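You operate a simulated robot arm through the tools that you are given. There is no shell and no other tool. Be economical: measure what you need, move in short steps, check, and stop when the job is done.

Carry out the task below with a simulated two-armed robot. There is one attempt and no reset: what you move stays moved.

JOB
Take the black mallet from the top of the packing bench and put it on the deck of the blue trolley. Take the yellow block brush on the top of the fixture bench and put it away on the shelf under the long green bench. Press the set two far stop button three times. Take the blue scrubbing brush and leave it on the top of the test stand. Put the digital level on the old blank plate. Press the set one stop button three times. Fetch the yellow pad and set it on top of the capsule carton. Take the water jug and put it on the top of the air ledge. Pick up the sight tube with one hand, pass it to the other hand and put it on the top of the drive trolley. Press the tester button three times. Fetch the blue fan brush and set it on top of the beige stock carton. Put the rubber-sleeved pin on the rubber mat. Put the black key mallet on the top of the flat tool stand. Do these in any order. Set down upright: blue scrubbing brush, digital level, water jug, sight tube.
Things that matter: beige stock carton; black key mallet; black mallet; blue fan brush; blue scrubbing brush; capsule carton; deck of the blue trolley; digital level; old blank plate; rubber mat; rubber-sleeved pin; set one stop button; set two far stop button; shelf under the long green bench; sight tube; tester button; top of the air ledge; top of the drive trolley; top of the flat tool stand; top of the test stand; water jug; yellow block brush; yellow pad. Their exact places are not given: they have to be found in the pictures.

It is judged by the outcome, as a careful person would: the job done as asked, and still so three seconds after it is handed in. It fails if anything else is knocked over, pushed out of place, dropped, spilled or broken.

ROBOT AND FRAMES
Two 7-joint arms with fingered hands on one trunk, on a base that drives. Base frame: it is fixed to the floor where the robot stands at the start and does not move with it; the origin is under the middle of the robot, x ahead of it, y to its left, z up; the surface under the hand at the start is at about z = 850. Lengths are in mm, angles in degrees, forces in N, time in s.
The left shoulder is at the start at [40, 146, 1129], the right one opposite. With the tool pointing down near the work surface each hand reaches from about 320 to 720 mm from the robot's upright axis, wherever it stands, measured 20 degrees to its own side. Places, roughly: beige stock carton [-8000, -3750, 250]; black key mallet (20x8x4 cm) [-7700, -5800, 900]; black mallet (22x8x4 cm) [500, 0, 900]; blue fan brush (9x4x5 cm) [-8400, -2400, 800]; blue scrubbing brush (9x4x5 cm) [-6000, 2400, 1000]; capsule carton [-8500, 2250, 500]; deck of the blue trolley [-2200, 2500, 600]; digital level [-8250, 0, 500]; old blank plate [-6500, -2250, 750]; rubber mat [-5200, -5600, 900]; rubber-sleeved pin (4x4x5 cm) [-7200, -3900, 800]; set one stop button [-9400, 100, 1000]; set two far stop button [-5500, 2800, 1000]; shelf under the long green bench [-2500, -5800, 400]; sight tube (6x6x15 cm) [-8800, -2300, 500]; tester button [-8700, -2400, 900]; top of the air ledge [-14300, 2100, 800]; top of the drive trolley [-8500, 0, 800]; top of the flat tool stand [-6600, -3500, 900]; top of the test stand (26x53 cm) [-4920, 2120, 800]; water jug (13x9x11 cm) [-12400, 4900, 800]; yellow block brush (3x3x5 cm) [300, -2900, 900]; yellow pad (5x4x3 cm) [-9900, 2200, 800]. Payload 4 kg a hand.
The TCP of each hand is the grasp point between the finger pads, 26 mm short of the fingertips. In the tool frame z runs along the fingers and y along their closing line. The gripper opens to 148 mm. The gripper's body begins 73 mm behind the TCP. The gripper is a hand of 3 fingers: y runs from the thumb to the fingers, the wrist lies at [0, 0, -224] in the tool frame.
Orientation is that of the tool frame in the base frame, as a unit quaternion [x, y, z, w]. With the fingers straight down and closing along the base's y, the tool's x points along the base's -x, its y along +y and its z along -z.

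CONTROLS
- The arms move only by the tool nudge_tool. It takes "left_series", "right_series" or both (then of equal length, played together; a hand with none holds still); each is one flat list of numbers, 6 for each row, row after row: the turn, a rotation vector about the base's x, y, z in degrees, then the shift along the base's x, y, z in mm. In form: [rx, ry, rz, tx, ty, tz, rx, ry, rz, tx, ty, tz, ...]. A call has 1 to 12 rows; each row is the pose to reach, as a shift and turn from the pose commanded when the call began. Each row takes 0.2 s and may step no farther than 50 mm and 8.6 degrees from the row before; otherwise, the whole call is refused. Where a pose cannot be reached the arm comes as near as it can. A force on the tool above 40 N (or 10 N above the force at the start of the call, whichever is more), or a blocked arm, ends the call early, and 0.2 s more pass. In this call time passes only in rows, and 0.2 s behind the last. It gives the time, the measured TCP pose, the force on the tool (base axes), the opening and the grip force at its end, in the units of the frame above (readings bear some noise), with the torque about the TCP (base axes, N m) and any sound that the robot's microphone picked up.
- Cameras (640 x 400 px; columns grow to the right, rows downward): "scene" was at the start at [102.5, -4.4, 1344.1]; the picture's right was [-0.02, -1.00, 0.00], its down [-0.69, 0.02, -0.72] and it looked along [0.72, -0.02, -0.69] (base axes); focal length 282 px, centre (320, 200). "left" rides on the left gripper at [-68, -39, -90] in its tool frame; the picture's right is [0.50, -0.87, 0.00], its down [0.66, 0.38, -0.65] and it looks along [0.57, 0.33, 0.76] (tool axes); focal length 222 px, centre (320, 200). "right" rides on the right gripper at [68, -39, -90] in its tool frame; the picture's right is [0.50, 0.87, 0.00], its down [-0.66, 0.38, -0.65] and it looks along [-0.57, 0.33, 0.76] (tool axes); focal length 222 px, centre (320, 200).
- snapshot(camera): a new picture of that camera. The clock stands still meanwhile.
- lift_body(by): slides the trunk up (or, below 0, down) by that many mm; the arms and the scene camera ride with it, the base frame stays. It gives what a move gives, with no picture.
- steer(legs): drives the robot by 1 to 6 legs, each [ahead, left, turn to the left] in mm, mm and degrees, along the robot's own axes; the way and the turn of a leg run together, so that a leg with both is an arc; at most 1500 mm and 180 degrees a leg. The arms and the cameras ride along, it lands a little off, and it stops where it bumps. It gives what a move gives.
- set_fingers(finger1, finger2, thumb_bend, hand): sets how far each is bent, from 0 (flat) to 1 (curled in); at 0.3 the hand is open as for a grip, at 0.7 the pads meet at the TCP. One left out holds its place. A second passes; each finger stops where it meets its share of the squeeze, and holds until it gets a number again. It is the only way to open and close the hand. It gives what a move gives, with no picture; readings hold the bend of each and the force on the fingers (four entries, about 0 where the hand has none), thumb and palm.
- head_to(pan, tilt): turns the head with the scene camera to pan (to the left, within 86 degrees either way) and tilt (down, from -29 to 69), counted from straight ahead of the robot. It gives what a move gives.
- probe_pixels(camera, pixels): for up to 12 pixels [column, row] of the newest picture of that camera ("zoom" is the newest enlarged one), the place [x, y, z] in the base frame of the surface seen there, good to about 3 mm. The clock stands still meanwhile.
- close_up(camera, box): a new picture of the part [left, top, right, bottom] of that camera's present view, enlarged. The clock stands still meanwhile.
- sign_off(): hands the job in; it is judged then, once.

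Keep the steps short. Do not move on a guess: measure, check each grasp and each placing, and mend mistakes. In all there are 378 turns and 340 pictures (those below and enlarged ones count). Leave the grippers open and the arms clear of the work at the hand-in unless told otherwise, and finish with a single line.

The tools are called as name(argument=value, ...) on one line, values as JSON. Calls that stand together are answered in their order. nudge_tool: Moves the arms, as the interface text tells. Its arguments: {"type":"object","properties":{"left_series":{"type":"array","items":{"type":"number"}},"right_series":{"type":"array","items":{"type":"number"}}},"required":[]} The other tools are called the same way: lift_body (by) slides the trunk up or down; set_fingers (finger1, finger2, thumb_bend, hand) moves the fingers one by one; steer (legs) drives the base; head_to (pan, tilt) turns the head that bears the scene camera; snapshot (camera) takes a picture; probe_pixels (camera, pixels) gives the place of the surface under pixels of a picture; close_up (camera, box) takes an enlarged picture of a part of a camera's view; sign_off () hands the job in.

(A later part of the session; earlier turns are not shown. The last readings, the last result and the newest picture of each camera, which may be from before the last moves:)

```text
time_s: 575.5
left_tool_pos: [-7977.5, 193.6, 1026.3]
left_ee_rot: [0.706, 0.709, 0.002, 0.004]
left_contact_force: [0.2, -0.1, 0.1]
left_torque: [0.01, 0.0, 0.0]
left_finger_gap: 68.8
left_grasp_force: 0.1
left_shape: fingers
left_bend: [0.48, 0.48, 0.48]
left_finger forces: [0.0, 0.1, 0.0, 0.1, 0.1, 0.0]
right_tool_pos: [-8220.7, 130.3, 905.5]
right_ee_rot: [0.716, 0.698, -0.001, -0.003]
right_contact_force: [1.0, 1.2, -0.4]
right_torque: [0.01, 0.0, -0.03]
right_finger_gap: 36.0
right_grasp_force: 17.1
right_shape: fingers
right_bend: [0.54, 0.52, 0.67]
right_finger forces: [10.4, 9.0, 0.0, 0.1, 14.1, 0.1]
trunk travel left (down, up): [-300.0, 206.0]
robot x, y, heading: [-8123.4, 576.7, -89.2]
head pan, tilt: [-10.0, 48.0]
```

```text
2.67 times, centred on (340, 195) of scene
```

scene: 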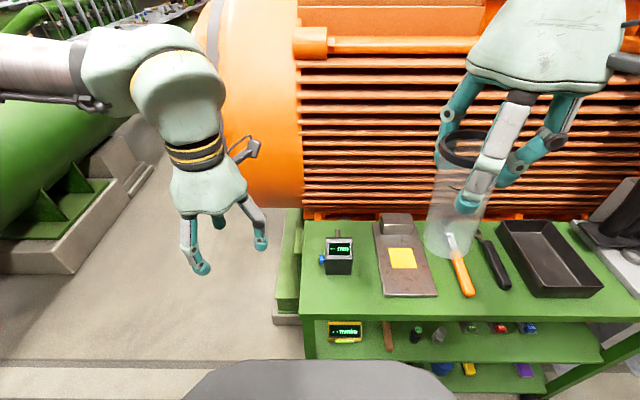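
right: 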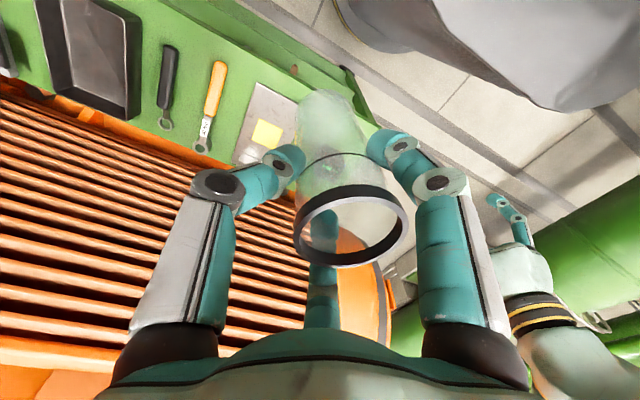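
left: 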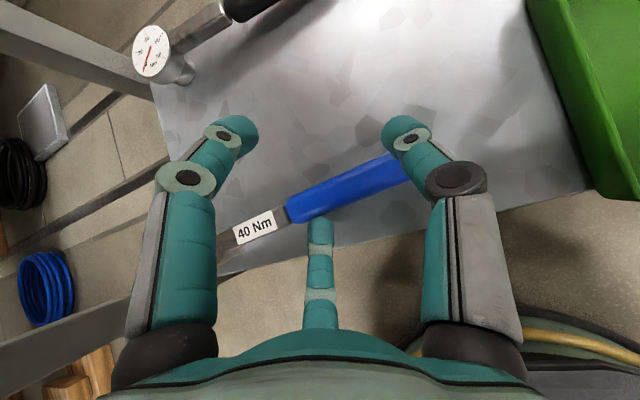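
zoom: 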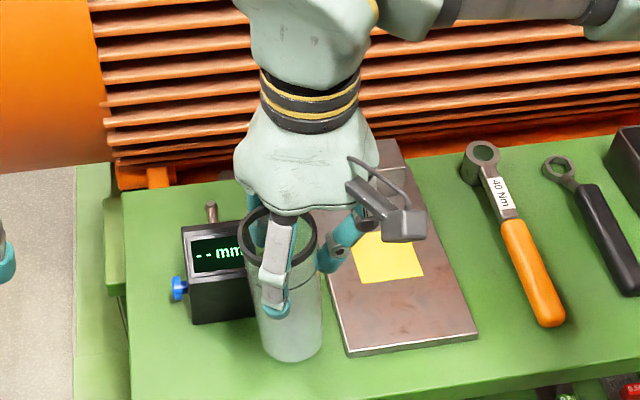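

It looks well placed between the box and the plate. I'll lower gently until it touches.

nudge_tool(right_series=[0, 0, 0, 2, 3, -10, 0, 0, 0, 2, 4, -18])

close_up(camera="scene", box=[240, 120, 440, 270])

```text
time_s: 576.1
left_tool_pos: [-7978.1, 194.3, 1026.8]
left_ee_rot: [0.705, 0.709, 0.002, 0.003]
left_contact_force: [-0.4, -0.8, -0.2]
left_torque: [0.01, -0.01, -0.01]
left_finger_gap: 68.8
left_grasp_force: 0.1
left_shape: fingers
left_bend: [0.48, 0.48, 0.48]
left_finger forces: [0.0, 0.0, 0.1, 0.0, 0.0, 0.0]
right_tool_pos: [-8217.1, 133.4, 888.2]
right_ee_rot: [0.717, 0.697, 0.0, -0.003]
right_contact_force: [0.0, 0.0, -1.3]
right_torque: [0.0, 0.02, 0.01]
right_finger_gap: 35.9
right_grasp_force: 16.5
right_shape: fingers
right_bend: [0.54, 0.52, 0.67]
right_finger forces: [10.4, 8.9, 0.1, 0.0, 14.2, 0.0]
trunk travel left (down, up): [-300.0, 206.0]
robot x, y, heading: [-8123.2, 579.1, -89.6]
head pan, tilt: [-10.0, 48.0]
```

```text
2.67 times, centred on (340, 195) of scene
```

zoom: 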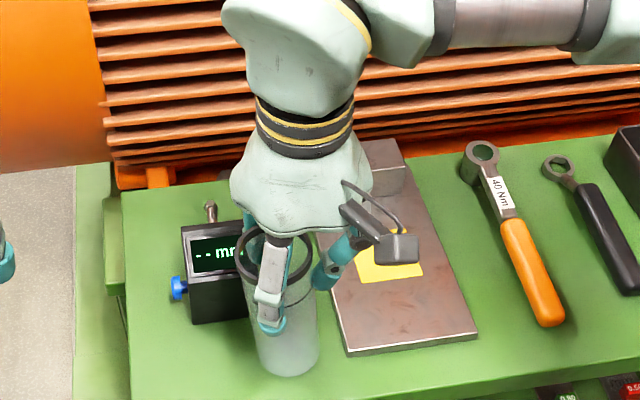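

Still no contact. I'll continue down in small steps.

nudge_tool(right_series=[0, 0, 0, 0, 1, -5, 0, 0, 0, 0, 1, -9])

nudge_tool(right_series=[0, 0, 0, 0, 0, -4])

```text
time_s: 576.7
left_tool_pos: [-7977.2, 196.5, 1027.4]
left_ee_rot: [0.705, 0.709, 0.001, 0.005]
left_contact_force: [-0.2, -1.0, -0.2]
left_torque: [-0.01, 0.02, -0.01]
left_finger_gap: 68.7
left_grasp_force: 0.0
left_shape: fingers
left_bend: [0.48, 0.48, 0.48]
left_finger forces: [0.1, 0.0, 0.0, 0.1, 0.0, 0.0]
right_tool_pos: [-8217.6, 133.8, 882.0]
right_ee_rot: [0.717, 0.697, -0.002, 0.0]
right_contact_force: [-4.4, 0.2, 17.9]
right_torque: [0.02, -0.04, -0.01]
right_finger_gap: 35.3
right_grasp_force: 20.0
right_shape: fingers
right_bend: [0.54, 0.52, 0.67]
right_finger forces: [11.9, 9.3, 0.0, 0.0, 19.1, 0.0]
trunk travel left (down, up): [-300.0, 206.0]
robot x, y, heading: [-8120.3, 577.1, -89.3]
head pan, tilt: [-10.0, 48.0]
```

```text
time_s: 577.1
left_tool_pos: [-7977.6, 196.0, 1026.9]
left_ee_rot: [0.706, 0.709, 0.001, 0.005]
left_contact_force: [0.2, 0.4, -0.5]
left_torque: [-0.04, -0.02, 0.01]
left_finger_gap: 68.4
left_grasp_force: 0.0
left_shape: fingers
left_bend: [0.48, 0.48, 0.48]
left_finger forces: [0.0, 0.1, 0.0, 0.0, 0.1, 0.0]
right_tool_pos: [-8218.1, 134.1, 878.1]
right_ee_rot: [0.717, 0.697, -0.002, 0.001]
right_contact_force: [-8.8, -0.1, 28.6]
right_torque: [0.04, -0.01, -0.02]
right_finger_gap: 34.8
right_grasp_force: 22.5
right_shape: fingers
right_bend: [0.54, 0.52, 0.68]
right_finger forces: [12.9, 10.0, 0.1, 0.1, 22.1, 0.0]
trunk travel left (down, up): [-300.0, 206.0]
robot x, y, heading: [-8122.6, 577.6, -89.6]
head pan, tilt: [-10.0, 48.0]
```

Firm contact. I'll ease up 5 mm and open just enough, evenly.

nudge_tool(right_series=[0, 0, 0, 0, 0, 5])

set_fingers(hand="right", finger1=0.45, finger2=0.45, thumb_bend=0.5)

close_up(camera="scene", box=[240, 120, 440, 270])

snapshot(camera="right")

```text
time_s: 577.5
left_tool_pos: [-7976.9, 193.6, 1026.4]
left_ee_rot: [0.704, 0.71, 0.001, 0.004]
left_contact_force: [-0.9, 0.3, -0.7]
left_torque: [0.01, -0.01, 0.03]
left_finger_gap: 68.9
left_grasp_force: 0.0
left_shape: fingers
left_bend: [0.48, 0.48, 0.48]
left_finger forces: [0.0, 0.0, 0.0, 0.1, 0.1, 0.1]
right_tool_pos: [-8217.8, 134.5, 879.6]
right_ee_rot: [0.716, 0.698, 0.001, -0.003]
right_contact_force: [-2.1, 0.0, 7.3]
right_torque: [0.03, -0.01, 0.01]
right_finger_gap: 35.2
right_grasp_force: 18.5
right_shape: fingers
right_bend: [0.54, 0.52, 0.68]
right_finger forces: [12.3, 9.5, 0.0, 0.1, 16.3, 0.0]
trunk travel left (down, up): [-300.0, 206.0]
robot x, y, heading: [-8124.2, 577.6, -89.4]
head pan, tilt: [-10.0, 48.0]
```

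```text
time_s: 578.5
left_tool_pos: [-7976.7, 193.1, 1026.1]
left_ee_rot: [0.705, 0.709, 0.001, 0.003]
left_contact_force: [-0.6, 0.0, -0.3]
left_torque: [0.0, 0.02, 0.02]
left_finger_gap: 68.8
left_grasp_force: 0.1
left_shape: fingers
left_bend: [0.48, 0.48, 0.48]
left_finger forces: [0.0, 0.0, 0.0, 0.0, 0.0, 0.1]
right_tool_pos: [-8218.3, 133.4, 880.6]
right_ee_rot: [0.717, 0.697, -0.002, -0.002]
right_contact_force: [-0.4, -0.1, -0.3]
right_torque: [-0.03, -0.04, 0.01]
right_finger_gap: 69.9
right_grasp_force: 0.1
right_shape: fingers
right_bend: [0.45, 0.45, 0.5]
right_finger forces: [0.1, 0.0, 0.0, 0.0, 0.0, 0.0]
trunk travel left (down, up): [-300.0, 206.0]
robot x, y, heading: [-8120.9, 579.7, -89.1]
head pan, tilt: [-10.0, 48.0]
```

```text
2.67 times, centred on (340, 195) of scene
```

zoom: 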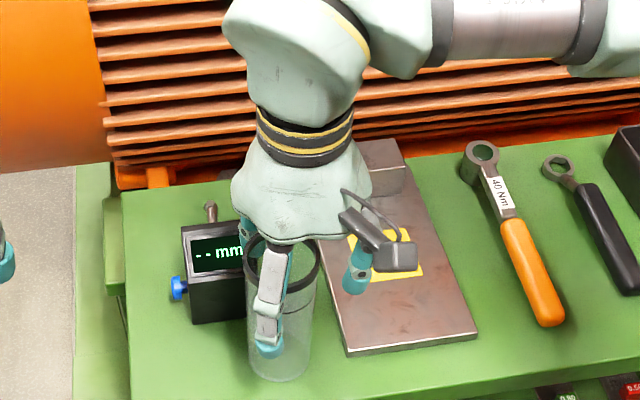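

```text
152 pictures are left
```

right: 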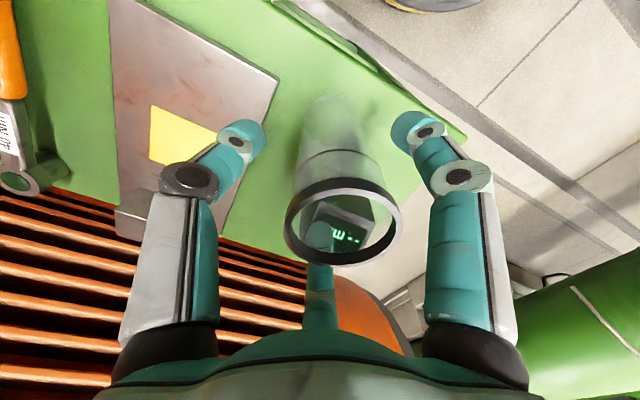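

The tube stands freely. I'll open a little more and lift straight up.

set_fingers(hand="right", finger1=0.38, finger2=0.38, thumb_bend=0.42)

nudge_tool(right_series=[0, 0, 0, 2, 0, 30, 0, 0, 0, 2, 0, 70, 0, 0, 0, 2, 0, 115, 0, 0, 0, 2, 0, 160, 0, 0, 0, 0, 30, 180, 0, 0, 0, 0, 70, 185])

snapshot(camera="scene")

```text
time_s: 579.5
left_tool_pos: [-7976.6, 193.7, 1026.8]
left_ee_rot: [0.705, 0.709, 0.002, 0.003]
left_contact_force: [0.4, -1.1, -0.4]
left_torque: [0.01, -0.03, 0.0]
left_finger_gap: 68.8
left_grasp_force: 0.0
left_shape: fingers
left_bend: [0.48, 0.48, 0.48]
left_finger forces: [0.1, 0.1, 0.0, 0.1, 0.1, 0.1]
right_tool_pos: [-8218.1, 132.4, 882.2]
right_ee_rot: [0.717, 0.697, 0.0, -0.002]
right_contact_force: [-0.2, -1.3, -0.1]
right_torque: [0.0, -0.03, -0.04]
right_finger_gap: 94.3
right_grasp_force: 0.1
right_shape: fingers
right_bend: [0.38, 0.38, 0.42]
right_finger forces: [0.0, 0.1, 0.1, 0.0, 0.1, 0.0]
trunk travel left (down, up): [-300.0, 206.0]
robot x, y, heading: [-8121.9, 577.5, -89.4]
head pan, tilt: [-10.0, 48.0]
```

```text
time_s: 580.9
left_tool_pos: [-7977.3, 194.6, 1026.2]
left_ee_rot: [0.705, 0.709, 0.001, 0.003]
left_contact_force: [-0.1, -0.1, 0.3]
left_torque: [0.02, 0.02, 0.02]
left_finger_gap: 69.0
left_grasp_force: 0.1
left_shape: fingers
left_bend: [0.48, 0.48, 0.48]
left_finger forces: [0.1, 0.0, 0.0, 0.0, 0.0, 0.0]
right_tool_pos: [-8217.0, 205.0, 1070.8]
right_ee_rot: [0.717, 0.697, -0.001, -0.002]
right_contact_force: [0.4, -0.2, -1.0]
right_torque: [0.01, -0.02, 0.0]
right_finger_gap: 94.7
right_grasp_force: 0.0
right_shape: fingers
right_bend: [0.38, 0.38, 0.42]
right_finger forces: [0.0, 0.1, 0.1, 0.0, 0.0, 0.0]
trunk travel left (down, up): [-300.0, 206.0]
robot x, y, heading: [-8123.8, 578.2, -89.5]
head pan, tilt: [-10.0, 48.0]
```

```text
151 pictures are left
```

scene: 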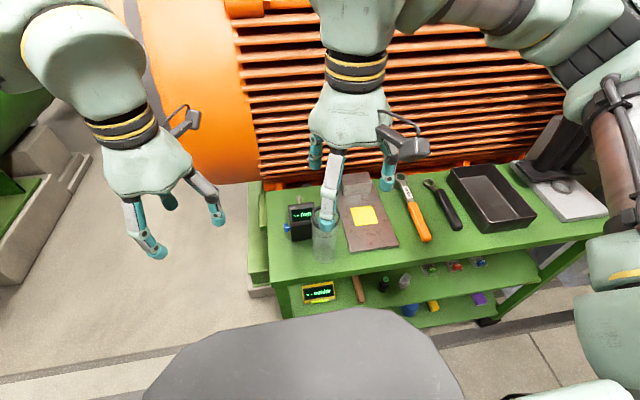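

The sight tube stands on the drive trolley. The yellow device on the lower shelf shows "mm/m", so it's the digital level. I'll lower the trunk for a good look at it.

lift_body(by=-250)

head_to(pan=-8, tilt=38)

snapshot(camera="scene")

close_up(camera="scene", box=[240, 180, 440, 330])

```text
time_s: 583.5
left_tool_pos: [-7976.4, 194.7, 775.9]
left_ee_rot: [0.705, 0.709, 0.001, 0.003]
left_contact_force: [0.6, -0.4, -1.1]
left_torque: [0.03, 0.02, 0.01]
left_finger_gap: 68.7
left_grasp_force: 0.1
left_shape: fingers
left_bend: [0.48, 0.48, 0.48]
left_finger forces: [0.0, 0.0, 0.1, 0.0, 0.1, 0.0]
right_tool_pos: [-8215.4, 204.1, 819.2]
right_ee_rot: [0.717, 0.697, -0.001, 0.0]
right_contact_force: [-0.6, 1.2, 9.0]
right_torque: [-0.32, -0.12, -0.01]
right_finger_gap: 94.5
right_grasp_force: 4.2
right_shape: fingers
right_bend: [0.38, 0.38, 0.42]
right_finger forces: [0.0, 0.4, 0.1, 0.0, 0.0, 8.5]
trunk travel left (down, up): [-50.0, 456.0]
robot x, y, heading: [-8122.1, 576.7, -89.6]
head pan, tilt: [-10.0, 48.0]
```

```text
time_s: 584.2
left_tool_pos: [-7976.1, 194.9, 776.5]
left_ee_rot: [0.706, 0.708, 0.001, 0.004]
left_contact_force: [0.0, 0.6, -0.3]
left_torque: [0.0, 0.03, -0.01]
left_finger_gap: 68.7
left_grasp_force: 0.1
left_shape: fingers
left_bend: [0.48, 0.48, 0.48]
left_finger forces: [0.0, 0.0, 0.0, 0.1, 0.1, 0.0]
right_tool_pos: [-8217.5, 204.7, 819.8]
right_ee_rot: [0.716, 0.698, 0.0, -0.001]
right_contact_force: [0.2, 2.1, 11.0]
right_torque: [-0.38, -0.14, 0.01]
right_finger_gap: 94.7
right_grasp_force: 5.6
right_shape: fingers
right_bend: [0.38, 0.38, 0.42]
right_finger forces: [0.0, 0.4, 0.1, 0.0, 0.1, 10.6]
trunk travel left (down, up): [-50.0, 456.0]
robot x, y, heading: [-8125.4, 577.4, -89.3]
head pan, tilt: [-8.0, 38.0]
```

```text
150 pictures are left
```

scene: 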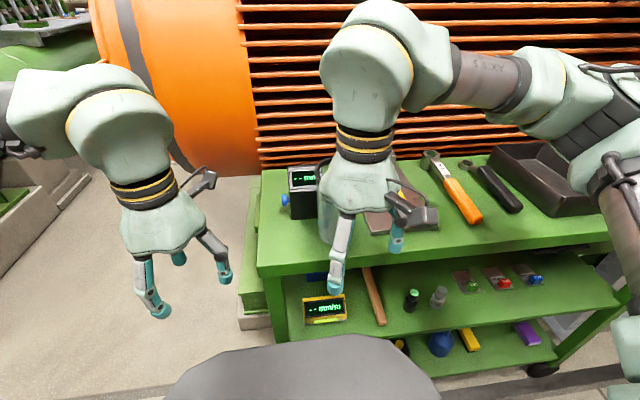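

```text
2.67 times, centred on (340, 255) of scene
```

zoom: 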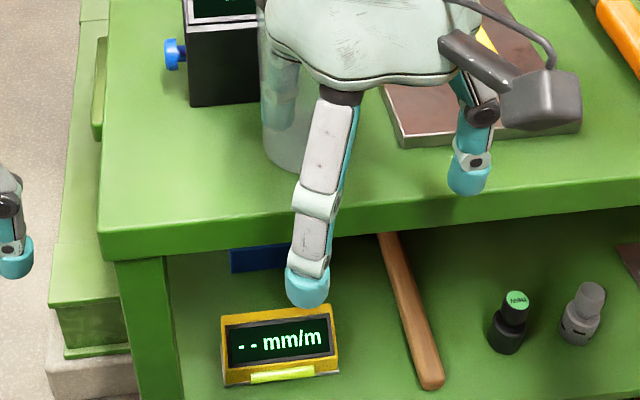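

My right palm came down onto the tube's rim as the trunk lowered. I'll raise that hand straight up at once.

nudge_tool(right_series=[0, 0, 0, 0, 0, 30, 0, 0, 0, 0, 0, 75, 0, 0, 0, 0, 0, 120, 0, 0, 0, 0, 0, 165, 0, 0, 0, 0, 30, 200, 0, 0, 0, 0, 60, 210])

snapshot(camera="scene")

```text
time_s: 585.6
left_tool_pos: [-7976.9, 194.9, 775.7]
left_ee_rot: [0.706, 0.709, 0.001, 0.004]
left_contact_force: [-0.4, 0.2, -0.1]
left_torque: [0.0, -0.01, 0.01]
left_finger_gap: 68.6
left_grasp_force: 0.0
left_shape: fingers
left_bend: [0.48, 0.48, 0.48]
left_finger forces: [0.1, 0.1, 0.0, 0.0, 0.0, 0.1]
right_tool_pos: [-8218.5, 265.7, 1028.8]
right_ee_rot: [0.716, 0.698, -0.001, -0.002]
right_contact_force: [0.2, 0.4, 0.7]
right_torque: [-0.02, -0.02, 0.0]
right_finger_gap: 94.9
right_grasp_force: 0.0
right_shape: fingers
right_bend: [0.38, 0.38, 0.42]
right_finger forces: [0.0, 0.1, 0.1, 0.0, 0.0, 0.0]
trunk travel left (down, up): [-50.0, 456.0]
robot x, y, heading: [-8126.3, 576.4, -89.3]
head pan, tilt: [-8.0, 38.0]
```

```text
148 pictures are left
```

scene: 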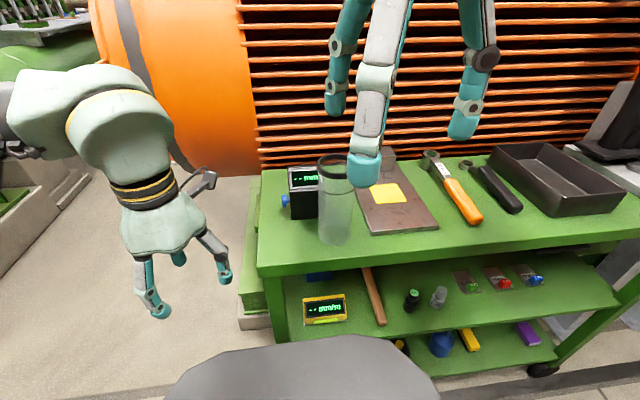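

The tube is still upright. Now I'll measure the level, the shelf, and its neighbours.

close_up(camera="scene", box=[250, 230, 410, 350])

probe_pixels(camera="scene", pixels=[[325, 298], [325, 308], [305, 310], [345, 305], [325, 322], [310, 326], [318, 277], [370, 285], [382, 322], [355, 330], [320, 266], [320, 258]])

```text
3.33 times, centred on (330, 290) of scene
```

zoom: 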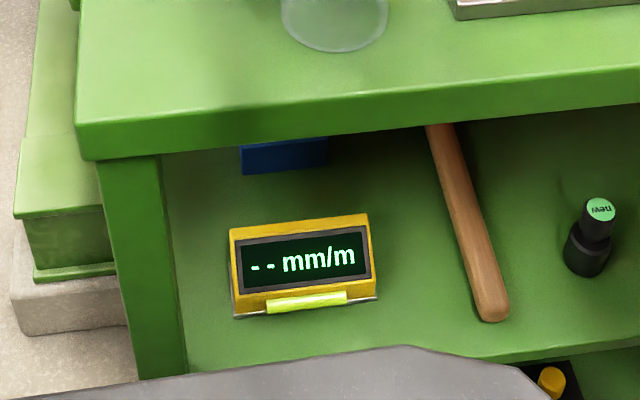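

```text
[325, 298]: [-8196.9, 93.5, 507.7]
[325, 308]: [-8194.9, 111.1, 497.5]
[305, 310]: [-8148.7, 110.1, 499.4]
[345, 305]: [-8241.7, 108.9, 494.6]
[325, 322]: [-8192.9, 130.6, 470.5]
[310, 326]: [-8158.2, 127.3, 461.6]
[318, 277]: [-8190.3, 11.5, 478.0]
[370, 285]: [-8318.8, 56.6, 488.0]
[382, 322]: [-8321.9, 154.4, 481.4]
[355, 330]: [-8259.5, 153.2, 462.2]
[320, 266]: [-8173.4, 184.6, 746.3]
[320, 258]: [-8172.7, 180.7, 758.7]
```

The level is about 105 mm wide (x -8143..-8248), front y≈133, with a sloped face, standing on the shelf at z 462. I need to grip it by its ends with the hand pitched and my wide thumb on the +x end. That needs the right hand yawed by 180°, so I'll test whether it can turn that far.

nudge_tool(right_series=[0, 0, 8.3, 0, 10, 0, 0, 0, 16.6, 0, 20, 0, 0, 0, 24.9, 0, 30, 0, 0, 0, 33.2, 0, 40, 0, 0, 0, 41.5, 0, 50, 0, 0, 0, 49.8, 0, 50, 0, 0, 0, 58.1, 0, 50, 0, 0, 0, 66.4, 0, 50, 0, 0, 0, 74.7, 0, 50, 0, 0, 0, 83, 0, 50, 0, 0, 0, 91.3, 0, 50, 0, 0, 0, 99.6, 0, 50, 0])

nudge_tool(right_series=[0, 0, 8, 0, 0, 0, 0, 0, 16, 0, 0, 0, 0, 0, 24, 0, 0, 0, 0, 0, 32, 0, 0, 0, 0, 0, 40, 0, 0, 0, 0, 0, 48, 0, 0, 0, 0, 0, 56, 0, 0, 0, 0, 0, 64, 0, 0, 0, 0, 0, 72, 0, 0, 0, 0, 0, 80, 0, 0, 0])

```text
time_s: 588.2
left_tool_pos: [-7978.0, 194.6, 774.9]
left_ee_rot: [0.706, 0.708, 0.001, 0.004]
left_contact_force: [-0.2, 0.4, -1.1]
left_torque: [-0.02, -0.01, 0.01]
left_finger_gap: 68.8
left_grasp_force: 0.0
left_shape: fingers
left_bend: [0.48, 0.48, 0.48]
left_finger forces: [0.0, 0.0, 0.0, 0.0, 0.1, 0.0]
right_tool_pos: [-8217.6, 314.4, 1030.4]
right_ee_rot: [-0.072, 0.997, -0.002, -0.001]
right_contact_force: [0.0, 0.2, -0.1]
right_torque: [0.01, -0.03, 0.0]
right_finger_gap: 94.7
right_grasp_force: 0.0
right_shape: fingers
right_bend: [0.38, 0.38, 0.42]
right_finger forces: [0.0, 0.0, 0.0, 0.0, 0.1, 0.0]
trunk travel left (down, up): [-50.0, 456.0]
robot x, y, heading: [-8126.4, 572.4, -89.4]
head pan, tilt: [-8.0, 38.0]
```

```text
time_s: 590.4
left_tool_pos: [-7977.3, 193.6, 775.6]
left_ee_rot: [0.706, 0.709, 0.002, 0.004]
left_contact_force: [0.6, -0.3, -0.5]
left_torque: [0.01, -0.03, 0.0]
left_finger_gap: 68.5
left_grasp_force: 0.1
left_shape: fingers
left_bend: [0.48, 0.48, 0.48]
left_finger forces: [0.0, 0.0, 0.0, 0.1, 0.0, 0.1]
right_tool_pos: [-8217.3, 314.0, 1029.3]
right_ee_rot: [-0.696, 0.718, -0.002, 0.001]
right_contact_force: [-0.4, -0.1, 0.4]
right_torque: [-0.02, 0.04, 0.02]
right_finger_gap: 94.7
right_grasp_force: 0.1
right_shape: fingers
right_bend: [0.38, 0.38, 0.42]
right_finger forces: [0.0, 0.0, 0.1, 0.0, 0.1, 0.0]
trunk travel left (down, up): [-50.0, 456.0]
robot x, y, heading: [-8123.4, 575.8, -89.4]
head pan, tilt: [-8.0, 38.0]
```

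The full half-turn works. I'll back off a little, lower the trunk fully, then pitch the hand 45° and bring it in front of the shelf.

steer(legs=[[-110, 0, 0]])

lift_body(by=-48)

nudge_tool(right_series=[-4.5, 0, 0, -2, -8, -42, -9, 0, 0, -4, -16, -84, -13.5, 0, 0, -6, -24, -126, -18, 0, 0, -8, -32, -168, -22.5, 0, 0, -10, -40, -210, -27, 0, 0, -12, -50, -252, -31.5, 0, 0, -14, -60, -294, -36, 0, 0, -16, -70, -336, -40.5, 0, 0, -18, -80, -378, -45, 0, 0, -20, -100, -420, -45, 0, 0, -20, -120, -450])

snapshot(camera="scene")

snapshot(camera="right")

```text
time_s: 591.6
left_tool_pos: [-7979.1, 305.2, 775.4]
left_ee_rot: [0.704, 0.71, 0.001, 0.005]
left_contact_force: [0.1, -0.2, 1.5]
left_torque: [0.0, -0.01, -0.01]
left_finger_gap: 68.8
left_grasp_force: 0.0
left_shape: fingers
left_bend: [0.48, 0.48, 0.48]
left_finger forces: [0.1, 0.0, 0.0, 0.0, 0.0, 0.1]
right_tool_pos: [-8219.9, 425.2, 1029.4]
right_ee_rot: [-0.695, 0.719, -0.003, -0.001]
right_contact_force: [0.3, 0.0, -0.4]
right_torque: [0.01, 0.03, -0.02]
right_finger_gap: 94.8
right_grasp_force: 0.1
right_shape: fingers
right_bend: [0.38, 0.38, 0.42]
right_finger forces: [0.0, 0.0, 0.0, 0.0, 0.1, 0.0]
trunk travel left (down, up): [-50.0, 456.0]
robot x, y, heading: [-8122.9, 688.1, -89.5]
head pan, tilt: [-8.0, 38.0]
```

```text
time_s: 592.5
left_tool_pos: [-7977.7, 304.6, 728.4]
left_ee_rot: [0.705, 0.709, 0.001, 0.004]
left_contact_force: [-0.9, -0.5, -0.6]
left_torque: [0.0, -0.02, 0.01]
left_finger_gap: 68.9
left_grasp_force: 0.0
left_shape: fingers
left_bend: [0.48, 0.48, 0.48]
left_finger forces: [0.0, 0.0, 0.0, 0.0, 0.1, 0.1]
right_tool_pos: [-8219.2, 425.1, 982.4]
right_ee_rot: [-0.695, 0.719, -0.002, 0.001]
right_contact_force: [-0.7, 0.0, 0.9]
right_torque: [-0.02, -0.02, 0.01]
right_finger_gap: 94.9
right_grasp_force: 0.0
right_shape: fingers
right_bend: [0.38, 0.38, 0.42]
right_finger forces: [0.0, 0.0, 0.0, 0.0, 0.0, 0.0]
trunk travel left (down, up): [-2.0, 504.0]
robot x, y, heading: [-8121.9, 686.1, -89.5]
head pan, tilt: [-8.0, 38.0]
```

```text
time_s: 594.9
left_tool_pos: [-7978.3, 304.5, 728.8]
left_ee_rot: [0.705, 0.709, 0.001, 0.005]
left_contact_force: [0.0, -0.2, -0.7]
left_torque: [0.0, 0.0, -0.02]
left_finger_gap: 68.8
left_grasp_force: 0.1
left_shape: fingers
left_bend: [0.48, 0.48, 0.48]
left_finger forces: [0.0, 0.1, 0.0, 0.0, 0.0, 0.1]
right_tool_pos: [-8170.3, 301.1, 582.2]
right_ee_rot: [-0.637, 0.67, -0.275, -0.264]
right_contact_force: [0.4, -0.2, 0.1]
right_torque: [-0.03, -0.02, 0.02]
right_finger_gap: 95.0
right_grasp_force: 0.0
right_shape: fingers
right_bend: [0.38, 0.38, 0.42]
right_finger forces: [0.0, 0.0, 0.1, 0.0, 0.0, 0.1]
right hand out of reach, approached as far as the arm can: row 5, 6, 7, 8, 9, 10, 11
trunk travel left (down, up): [-2.0, 504.0]
robot x, y, heading: [-8128.2, 690.2, -89.6]
head pan, tilt: [-8.0, 38.0]
```

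```text
146 pictures are left
```

scene: 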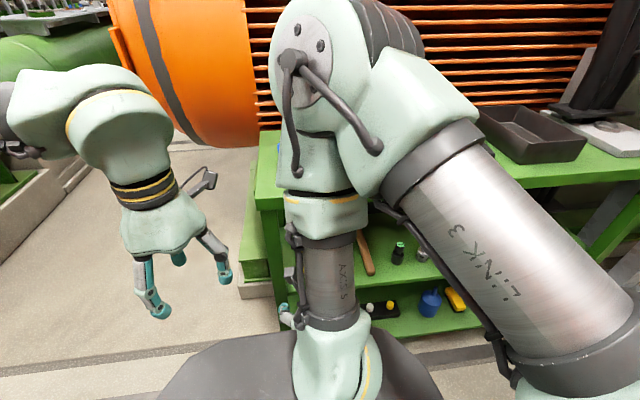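

```text
145 pictures are left
```

right: 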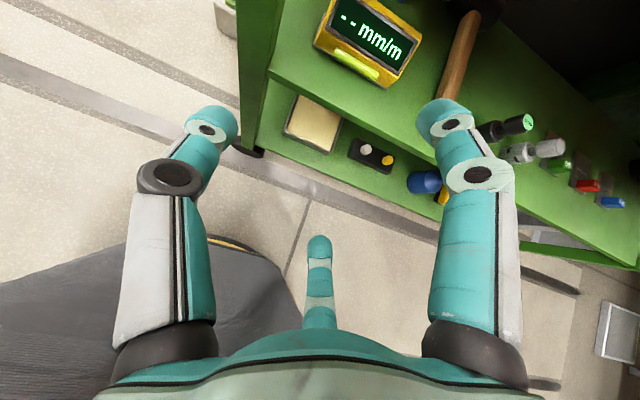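

The elbow has swung high over the trolley. I'll check its clearance to the tube and gauge before anything else.

probe_pixels(camera="scene", pixels=[[290, 60], [300, 120], [290, 175], [320, 230], [330, 330], [280, 150], [400, 40]])

head_to(pan=15, tilt=35)

snapshot(camera="scene")

snapshot(camera="left")

```text
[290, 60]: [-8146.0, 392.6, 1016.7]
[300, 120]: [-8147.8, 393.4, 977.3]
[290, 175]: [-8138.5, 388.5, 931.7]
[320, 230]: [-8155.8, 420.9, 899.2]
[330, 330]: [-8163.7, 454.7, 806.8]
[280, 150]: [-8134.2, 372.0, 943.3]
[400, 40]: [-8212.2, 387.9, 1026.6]
```

```text
time_s: 595.8
left_tool_pos: [-7978.2, 303.3, 728.6]
left_ee_rot: [0.705, 0.709, 0.002, 0.004]
left_contact_force: [0.2, -0.5, 0.7]
left_torque: [0.03, -0.05, 0.02]
left_finger_gap: 68.7
left_grasp_force: 0.1
left_shape: fingers
left_bend: [0.48, 0.48, 0.48]
left_finger forces: [0.0, 0.0, 0.0, 0.1, 0.0, 0.1]
right_tool_pos: [-8169.7, 300.9, 583.9]
right_ee_rot: [-0.636, 0.671, -0.274, -0.266]
right_contact_force: [0.5, 0.5, 0.4]
right_torque: [-0.02, 0.01, -0.01]
right_finger_gap: 94.9
right_grasp_force: 0.1
right_shape: fingers
right_bend: [0.38, 0.38, 0.42]
right_finger forces: [0.0, 0.1, 0.0, 0.1, 0.1, 0.0]
trunk travel left (down, up): [-2.0, 504.0]
robot x, y, heading: [-8125.2, 688.6, -89.4]
head pan, tilt: [15.0, 35.0]
```

```text
144 pictures are left
```

scene: 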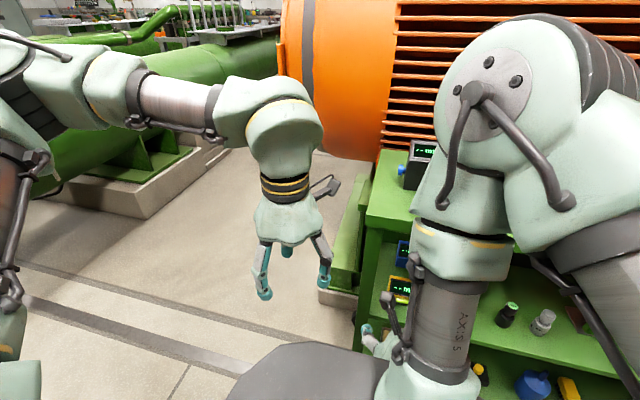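

```text
143 pictures are left
```

left: 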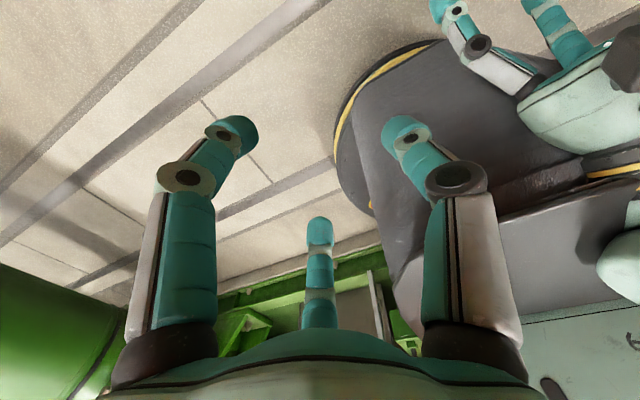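

The elbow is in front of the trolley and clear. The arm is just folded tight; moving the hand toward the shelf will relax it. I'll shift to (-8235,230,530).

nudge_tool(right_series=[0, 0, 0, -16, -18, -13, 0, 0, 0, -32, -36, -26, 0, 0, 0, -48, -54, -39, 0, 0, 0, -65, -71, -53])

snapshot(camera="right")

snapshot(camera="scene")

```text
time_s: 596.8
left_tool_pos: [-7978.3, 303.6, 728.4]
left_ee_rot: [0.705, 0.709, 0.002, 0.003]
left_contact_force: [0.5, -0.6, 1.4]
left_torque: [0.0, 0.01, -0.02]
left_finger_gap: 68.5
left_grasp_force: 0.1
left_shape: fingers
left_bend: [0.48, 0.48, 0.48]
left_finger forces: [0.1, 0.0, 0.0, 0.0, 0.0, 0.0]
right_tool_pos: [-8186.6, 213.9, 571.6]
right_ee_rot: [-0.643, 0.668, -0.264, -0.266]
right_contact_force: [-1.0, -0.8, -0.1]
right_torque: [0.02, -0.01, 0.01]
right_finger_gap: 94.8
right_grasp_force: 0.1
right_shape: fingers
right_bend: [0.38, 0.38, 0.42]
right_finger forces: [0.0, 0.0, 0.1, 0.1, 0.0, 0.0]
right hand out of reach, approached as far as the arm can: row 1, 2, 3, 4
trunk travel left (down, up): [-2.0, 504.0]
robot x, y, heading: [-8124.1, 689.6, -89.3]
head pan, tilt: [15.0, 35.0]
```

```text
142 pictures are left
```

right: 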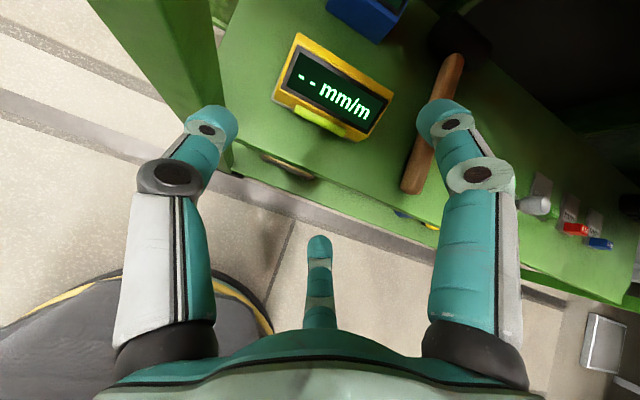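

```text
141 pictures are left
```

scene: 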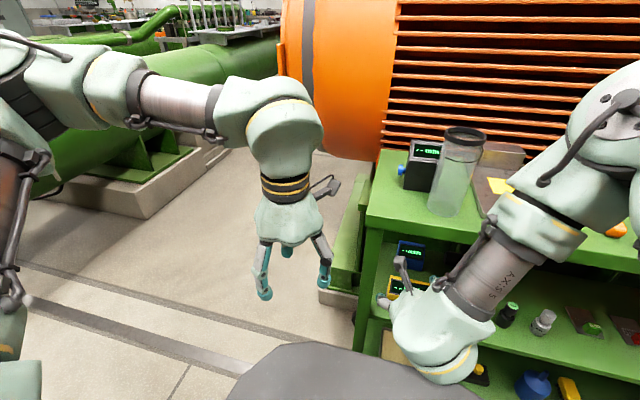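

The reach limit seems to ease as the hand goes forward. I'll set the wide-thumb shape first, then try again toward (-8235,190,525).

set_fingers(hand="right", finger1=0.56, finger2=0.56, thumb_bend=0.3)

nudge_tool(right_series=[0, 0, 0, -16, -8, -15, 0, 0, 0, -32, -16, -30, 0, 0, 0, -48, -24, -45])

snapshot(camera="right")

```text
time_s: 597.8
left_tool_pos: [-7978.4, 304.0, 728.5]
left_ee_rot: [0.705, 0.71, 0.001, 0.004]
left_contact_force: [-0.2, 0.8, -0.6]
left_torque: [0.02, 0.01, -0.06]
left_finger_gap: 68.6
left_grasp_force: 0.0
left_shape: fingers
left_bend: [0.48, 0.48, 0.48]
left_finger forces: [0.1, 0.0, 0.1, 0.1, 0.0, 0.0]
right_tool_pos: [-8186.0, 214.4, 572.0]
right_ee_rot: [-0.643, 0.668, -0.263, -0.267]
right_contact_force: [0.5, -0.2, -0.5]
right_torque: [-0.01, 0.01, -0.02]
right_finger_gap: 88.0
right_grasp_force: 0.1
right_shape: fingers
right_bend: [0.56, 0.56, 0.3]
right_finger forces: [0.0, 0.0, 0.0, 0.0, 0.0, 0.1]
trunk travel left (down, up): [-2.0, 504.0]
robot x, y, heading: [-8124.4, 685.2, -89.3]
head pan, tilt: [15.0, 35.0]
```

```text
time_s: 598.3
left_tool_pos: [-7978.4, 305.0, 730.2]
left_ee_rot: [0.705, 0.71, 0.001, 0.004]
left_contact_force: [1.3, 0.7, -0.2]
left_torque: [0.01, 0.01, 0.01]
left_finger_gap: 68.7
left_grasp_force: 0.1
left_shape: fingers
left_bend: [0.48, 0.48, 0.48]
left_finger forces: [0.0, 0.0, 0.0, 0.1, 0.0, 0.0]
right_tool_pos: [-8183.6, 200.6, 565.9]
right_ee_rot: [-0.654, 0.66, -0.264, -0.259]
right_contact_force: [-3.0, 12.4, 4.1]
right_torque: [-0.01, -0.44, 1.1]
right_finger_gap: 93.1
right_grasp_force: 6.1
right_shape: fingers
right_bend: [0.56, 0.56, 0.27]
right_finger forces: [0.1, 0.1, 0.1, 0.0, 12.4, 0.0]
right hand out of reach, approached as far as the arm can: row 1, 2
trunk travel left (down, up): [-2.0, 504.0]
robot x, y, heading: [-8124.6, 682.1, -89.1]
head pan, tilt: [15.0, 35.0]
stopped in row 2 (right hand): the force on the tool passed its limit at 45 N (the readings are from after the stop); the commanded pose is now the measured one
```

```text
140 pictures are left
```

right: 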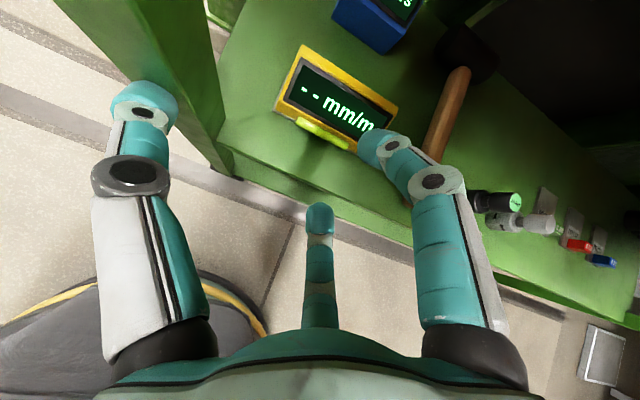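

The thumb met the trolley leg. I'll retreat, and check how much room I have behind me so I can set up this pose farther out.

steer(legs=[[-60, 0, 0]])

head_to(pan=-86, tilt=35)

snapshot(camera="scene")

probe_pixels(camera="scene", pixels=[[400, 300], [450, 300], [500, 300], [550, 300], [600, 300], [450, 200], [550, 200], [600, 350], [630, 250]])

head_to(pan=5, tilt=38)

snapshot(camera="scene")

```text
time_s: 599.3
left_tool_pos: [-7979.1, 365.3, 730.6]
left_ee_rot: [0.705, 0.709, 0.001, 0.005]
left_contact_force: [0.0, 0.7, 0.4]
left_torque: [0.02, 0.05, 0.01]
left_finger_gap: 68.7
left_grasp_force: 0.0
left_shape: fingers
left_bend: [0.48, 0.48, 0.48]
left_finger forces: [0.1, 0.0, 0.0, 0.1, 0.0, 0.1]
right_tool_pos: [-8184.9, 260.4, 569.3]
right_ee_rot: [-0.652, 0.661, -0.266, -0.26]
right_contact_force: [-0.2, 0.1, 0.6]
right_torque: [-0.03, -0.01, -0.01]
right_finger_gap: 88.6
right_grasp_force: 0.0
right_shape: fingers
right_bend: [0.56, 0.56, 0.3]
right_finger forces: [0.0, 0.0, 0.1, 0.1, 0.0, 0.0]
trunk travel left (down, up): [-2.0, 504.0]
robot x, y, heading: [-8128.9, 745.2, -89.2]
head pan, tilt: [15.0, 35.0]
```

```text
time_s: 601.0
left_tool_pos: [-7978.7, 365.8, 729.3]
left_ee_rot: [0.705, 0.71, 0.002, 0.004]
left_contact_force: [0.1, 0.3, 0.5]
left_torque: [-0.01, 0.0, -0.01]
left_finger_gap: 68.7
left_grasp_force: 0.1
left_shape: fingers
left_bend: [0.48, 0.48, 0.48]
left_finger forces: [0.0, 0.0, 0.0, 0.1, 0.1, 0.0]
right_tool_pos: [-8183.8, 257.5, 567.3]
right_ee_rot: [-0.652, 0.661, -0.264, -0.26]
right_contact_force: [1.2, -0.1, -0.7]
right_torque: [0.03, 0.0, 0.01]
right_finger_gap: 88.6
right_grasp_force: 0.1
right_shape: fingers
right_bend: [0.56, 0.56, 0.3]
right_finger forces: [0.0, 0.0, 0.0, 0.0, 0.1, 0.1]
trunk travel left (down, up): [-2.0, 504.0]
robot x, y, heading: [-8122.8, 748.7, -89.5]
head pan, tilt: [-85.9, 35.0]
```

```text
139 pictures are left
```

scene: 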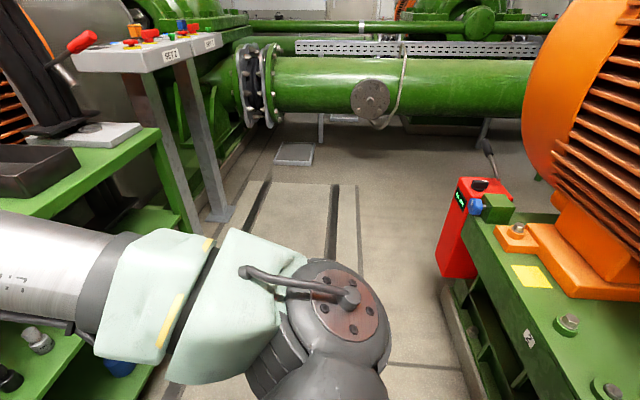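

```text
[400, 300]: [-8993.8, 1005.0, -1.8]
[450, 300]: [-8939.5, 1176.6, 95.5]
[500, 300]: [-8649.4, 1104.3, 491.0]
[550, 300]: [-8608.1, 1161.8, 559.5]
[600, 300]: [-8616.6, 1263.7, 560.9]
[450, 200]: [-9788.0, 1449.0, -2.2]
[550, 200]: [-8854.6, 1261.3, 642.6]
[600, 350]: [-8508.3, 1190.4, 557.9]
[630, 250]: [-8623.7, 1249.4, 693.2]
```

```text
time_s: 602.7
left_tool_pos: [-7978.4, 366.0, 729.5]
left_ee_rot: [0.705, 0.709, 0.001, 0.004]
left_contact_force: [0.9, 0.7, 0.3]
left_torque: [0.02, 0.01, -0.02]
left_finger_gap: 68.6
left_grasp_force: 0.0
left_shape: fingers
left_bend: [0.48, 0.48, 0.48]
left_finger forces: [0.1, 0.1, 0.1, 0.0, 0.0, 0.0]
right_tool_pos: [-8184.9, 258.5, 567.2]
right_ee_rot: [-0.651, 0.662, -0.265, -0.261]
right_contact_force: [1.3, -0.8, -0.1]
right_torque: [0.01, 0.0, -0.03]
right_finger_gap: 88.4
right_grasp_force: 0.1
right_shape: fingers
right_bend: [0.56, 0.56, 0.3]
right_finger forces: [0.0, 0.0, 0.0, 0.1, 0.0, 0.0]
trunk travel left (down, up): [-2.0, 504.0]
robot x, y, heading: [-8123.4, 745.0, -89.3]
head pan, tilt: [5.0, 38.0]
```

```text
138 pictures are left
```

scene: 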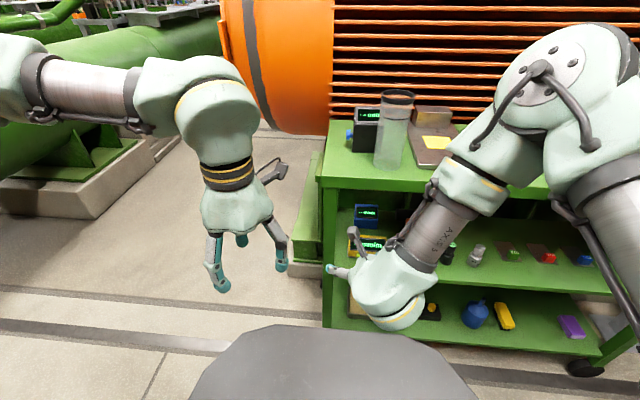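

The opposite set's base starts at y≈1104, so I have about 55 mm more. I'll back up and extend the hand forward again.

steer(legs=[[-55, 0, 0]])

nudge_tool(right_series=[0, 0, 0, -12, -18, -10, 0, 0, 0, -25, -36, -20, 0, 0, 0, -38, -54, -30, 0, 0, 0, -50, -75, -40])

snapshot(camera="right")

```text
time_s: 603.7
left_tool_pos: [-7979.6, 420.5, 729.2]
left_ee_rot: [0.705, 0.709, 0.0, 0.004]
left_contact_force: [0.1, 0.6, 0.6]
left_torque: [-0.02, -0.02, -0.01]
left_finger_gap: 68.8
left_grasp_force: 0.1
left_shape: fingers
left_bend: [0.48, 0.48, 0.48]
left_finger forces: [0.0, 0.0, 0.1, 0.0, 0.1, 0.0]
right_tool_pos: [-8185.6, 314.1, 568.7]
right_ee_rot: [-0.651, 0.662, -0.266, -0.261]
right_contact_force: [-0.2, 0.0, -0.2]
right_torque: [0.01, -0.04, -0.01]
right_finger_gap: 88.2
right_grasp_force: 0.1
right_shape: fingers
right_bend: [0.56, 0.56, 0.3]
right_finger forces: [0.1, 0.0, 0.0, 0.0, 0.1, 0.1]
trunk travel left (down, up): [-2.0, 504.0]
robot x, y, heading: [-8128.4, 801.4, -89.2]
head pan, tilt: [5.0, 38.0]
```

```text
time_s: 604.7
left_tool_pos: [-7980.2, 419.7, 729.3]
left_ee_rot: [0.704, 0.71, 0.002, 0.004]
left_contact_force: [0.2, 0.3, -0.5]
left_torque: [-0.01, 0.01, 0.02]
left_finger_gap: 69.1
left_grasp_force: 0.1
left_shape: fingers
left_bend: [0.48, 0.48, 0.48]
left_finger forces: [0.0, 0.1, 0.0, 0.0, 0.1, 0.0]
right_tool_pos: [-8229.8, 230.0, 532.1]
right_ee_rot: [-0.652, 0.663, -0.261, -0.259]
right_contact_force: [-0.2, 0.6, 0.3]
right_torque: [0.01, 0.01, 0.01]
right_finger_gap: 88.2
right_grasp_force: 0.1
right_shape: fingers
right_bend: [0.56, 0.56, 0.3]
right_finger forces: [0.1, 0.0, 0.0, 0.0, 0.0, 0.1]
right hand out of reach, approached as far as the arm can: row 2, 3, 4
trunk travel left (down, up): [-2.0, 504.0]
robot x, y, heading: [-8127.4, 802.7, -89.3]
head pan, tilt: [5.0, 38.0]
```

```text
137 pictures are left
```

right: 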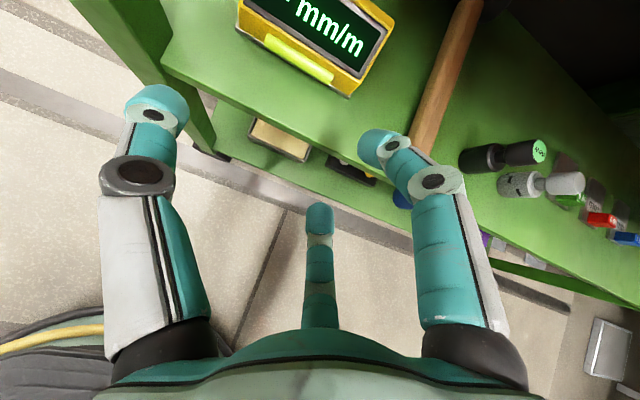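

It reaches now. I'll measure the level, the leg and the shelf edge in this hand view.

probe_pixels(camera="right", pixels=[[245, 22], [352, 90], [390, 25], [300, 60], [205, 140], [165, 60], [250, 125], [300, 140], [365, 80], [150, 95], [375, 135], [320, 210]])

```text
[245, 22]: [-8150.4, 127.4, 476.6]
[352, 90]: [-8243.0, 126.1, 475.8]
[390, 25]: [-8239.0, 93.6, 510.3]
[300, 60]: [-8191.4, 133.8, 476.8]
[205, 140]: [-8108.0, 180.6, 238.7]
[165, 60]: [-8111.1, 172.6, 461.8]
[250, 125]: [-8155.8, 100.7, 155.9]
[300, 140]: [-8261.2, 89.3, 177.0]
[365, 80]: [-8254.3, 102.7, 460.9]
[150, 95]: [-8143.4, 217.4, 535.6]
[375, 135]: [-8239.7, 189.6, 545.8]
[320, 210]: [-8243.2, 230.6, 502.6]
```

Before going further, I'll double-check which device is the digital level by zooming on both the yellow and blue ones.

close_up(camera="scene", box=[330, 90, 470, 270])

close_up(camera="right", box=[200, 0, 480, 170])

```text
2.22 times, centred on (400, 180) of scene
```

zoom: 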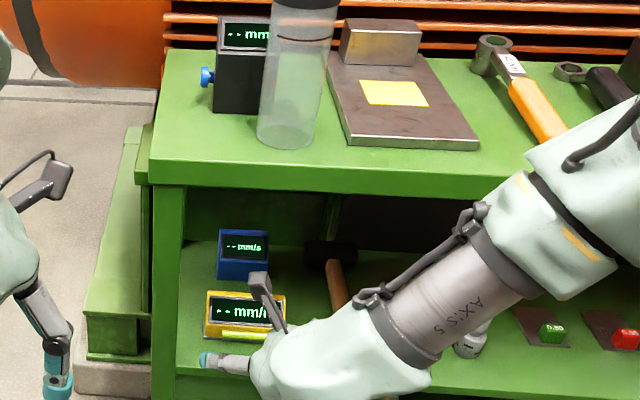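

```text
2.29 times, centred on (340, 85) of right
```

zoom: 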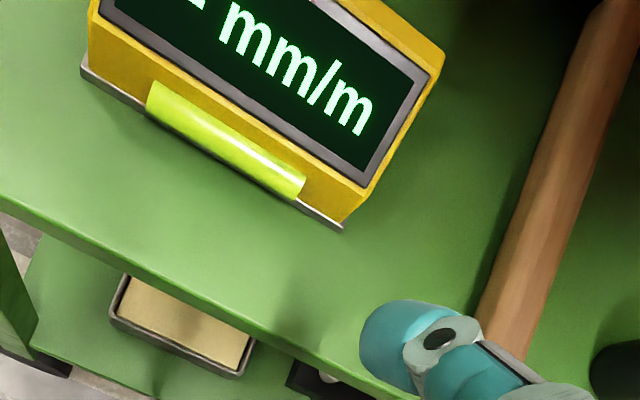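

Confirmed: yellow "mm/m" is the level (blue is mm/s). I'll probe its exact end-face geometry.

probe_pixels(camera="zoom", pixels=[[345, 215], [360, 185], [400, 125], [437, 62], [425, 45], [300, 190], [170, 90], [95, 65], [95, 25], [390, 150], [420, 90]])

```text
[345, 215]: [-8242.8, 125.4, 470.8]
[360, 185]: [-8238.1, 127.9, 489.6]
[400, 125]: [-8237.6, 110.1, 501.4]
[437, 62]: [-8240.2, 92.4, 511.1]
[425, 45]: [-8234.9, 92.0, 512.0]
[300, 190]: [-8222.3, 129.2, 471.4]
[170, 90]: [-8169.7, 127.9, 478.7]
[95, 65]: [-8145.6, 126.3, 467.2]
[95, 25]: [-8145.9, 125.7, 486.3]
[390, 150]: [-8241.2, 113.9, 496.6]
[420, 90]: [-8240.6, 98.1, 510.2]
```

The level has a vertical front (z 466–489 at y≈127) and a back near y≈88. Plan: a gentle end-to-end pinch just to slide it forward to the shelf edge, then a proper front-back grip. I'll open the thumb wider and check its tip position.

set_fingers(hand="right", thumb_bend=0.22)

snapshot(camera="right")

probe_pixels(camera="right", pixels=[[125, 80], [110, 85], [140, 85], [385, 130], [320, 210]])

```text
time_s: 605.7
left_tool_pos: [-7980.5, 420.0, 729.9]
left_ee_rot: [0.705, 0.71, 0.002, 0.004]
left_contact_force: [-0.5, -0.3, -0.2]
left_torque: [0.01, 0.01, 0.0]
left_finger_gap: 68.7
left_grasp_force: 0.1
left_shape: fingers
left_bend: [0.48, 0.48, 0.48]
left_finger forces: [0.0, 0.1, 0.0, 0.0, 0.1, 0.0]
right_tool_pos: [-8229.4, 230.4, 532.7]
right_ee_rot: [-0.651, 0.664, -0.26, -0.26]
right_contact_force: [-1.4, 0.7, 0.5]
right_torque: [0.03, 0.0, 0.0]
right_finger_gap: 97.2
right_grasp_force: 0.0
right_shape: fingers
right_bend: [0.56, 0.56, 0.22]
right_finger forces: [0.0, 0.0, 0.0, 0.0, 0.0, 0.0]
trunk travel left (down, up): [-2.0, 504.0]
robot x, y, heading: [-8125.9, 800.7, -89.4]
head pan, tilt: [5.0, 38.0]
```

```text
134 pictures are left
```

right: 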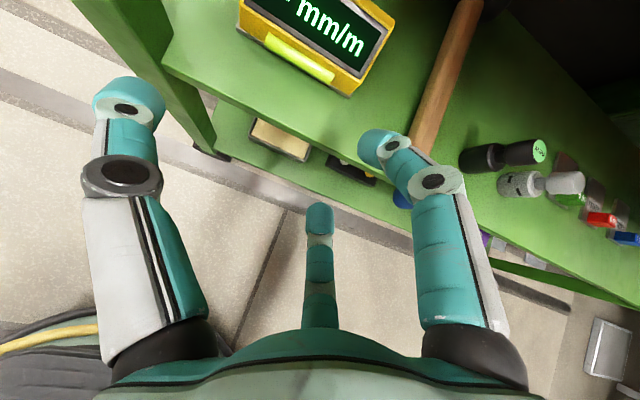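

```text
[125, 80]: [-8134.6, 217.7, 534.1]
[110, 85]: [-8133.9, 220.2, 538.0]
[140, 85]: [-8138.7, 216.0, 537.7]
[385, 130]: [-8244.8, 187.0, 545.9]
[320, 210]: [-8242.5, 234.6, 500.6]
```

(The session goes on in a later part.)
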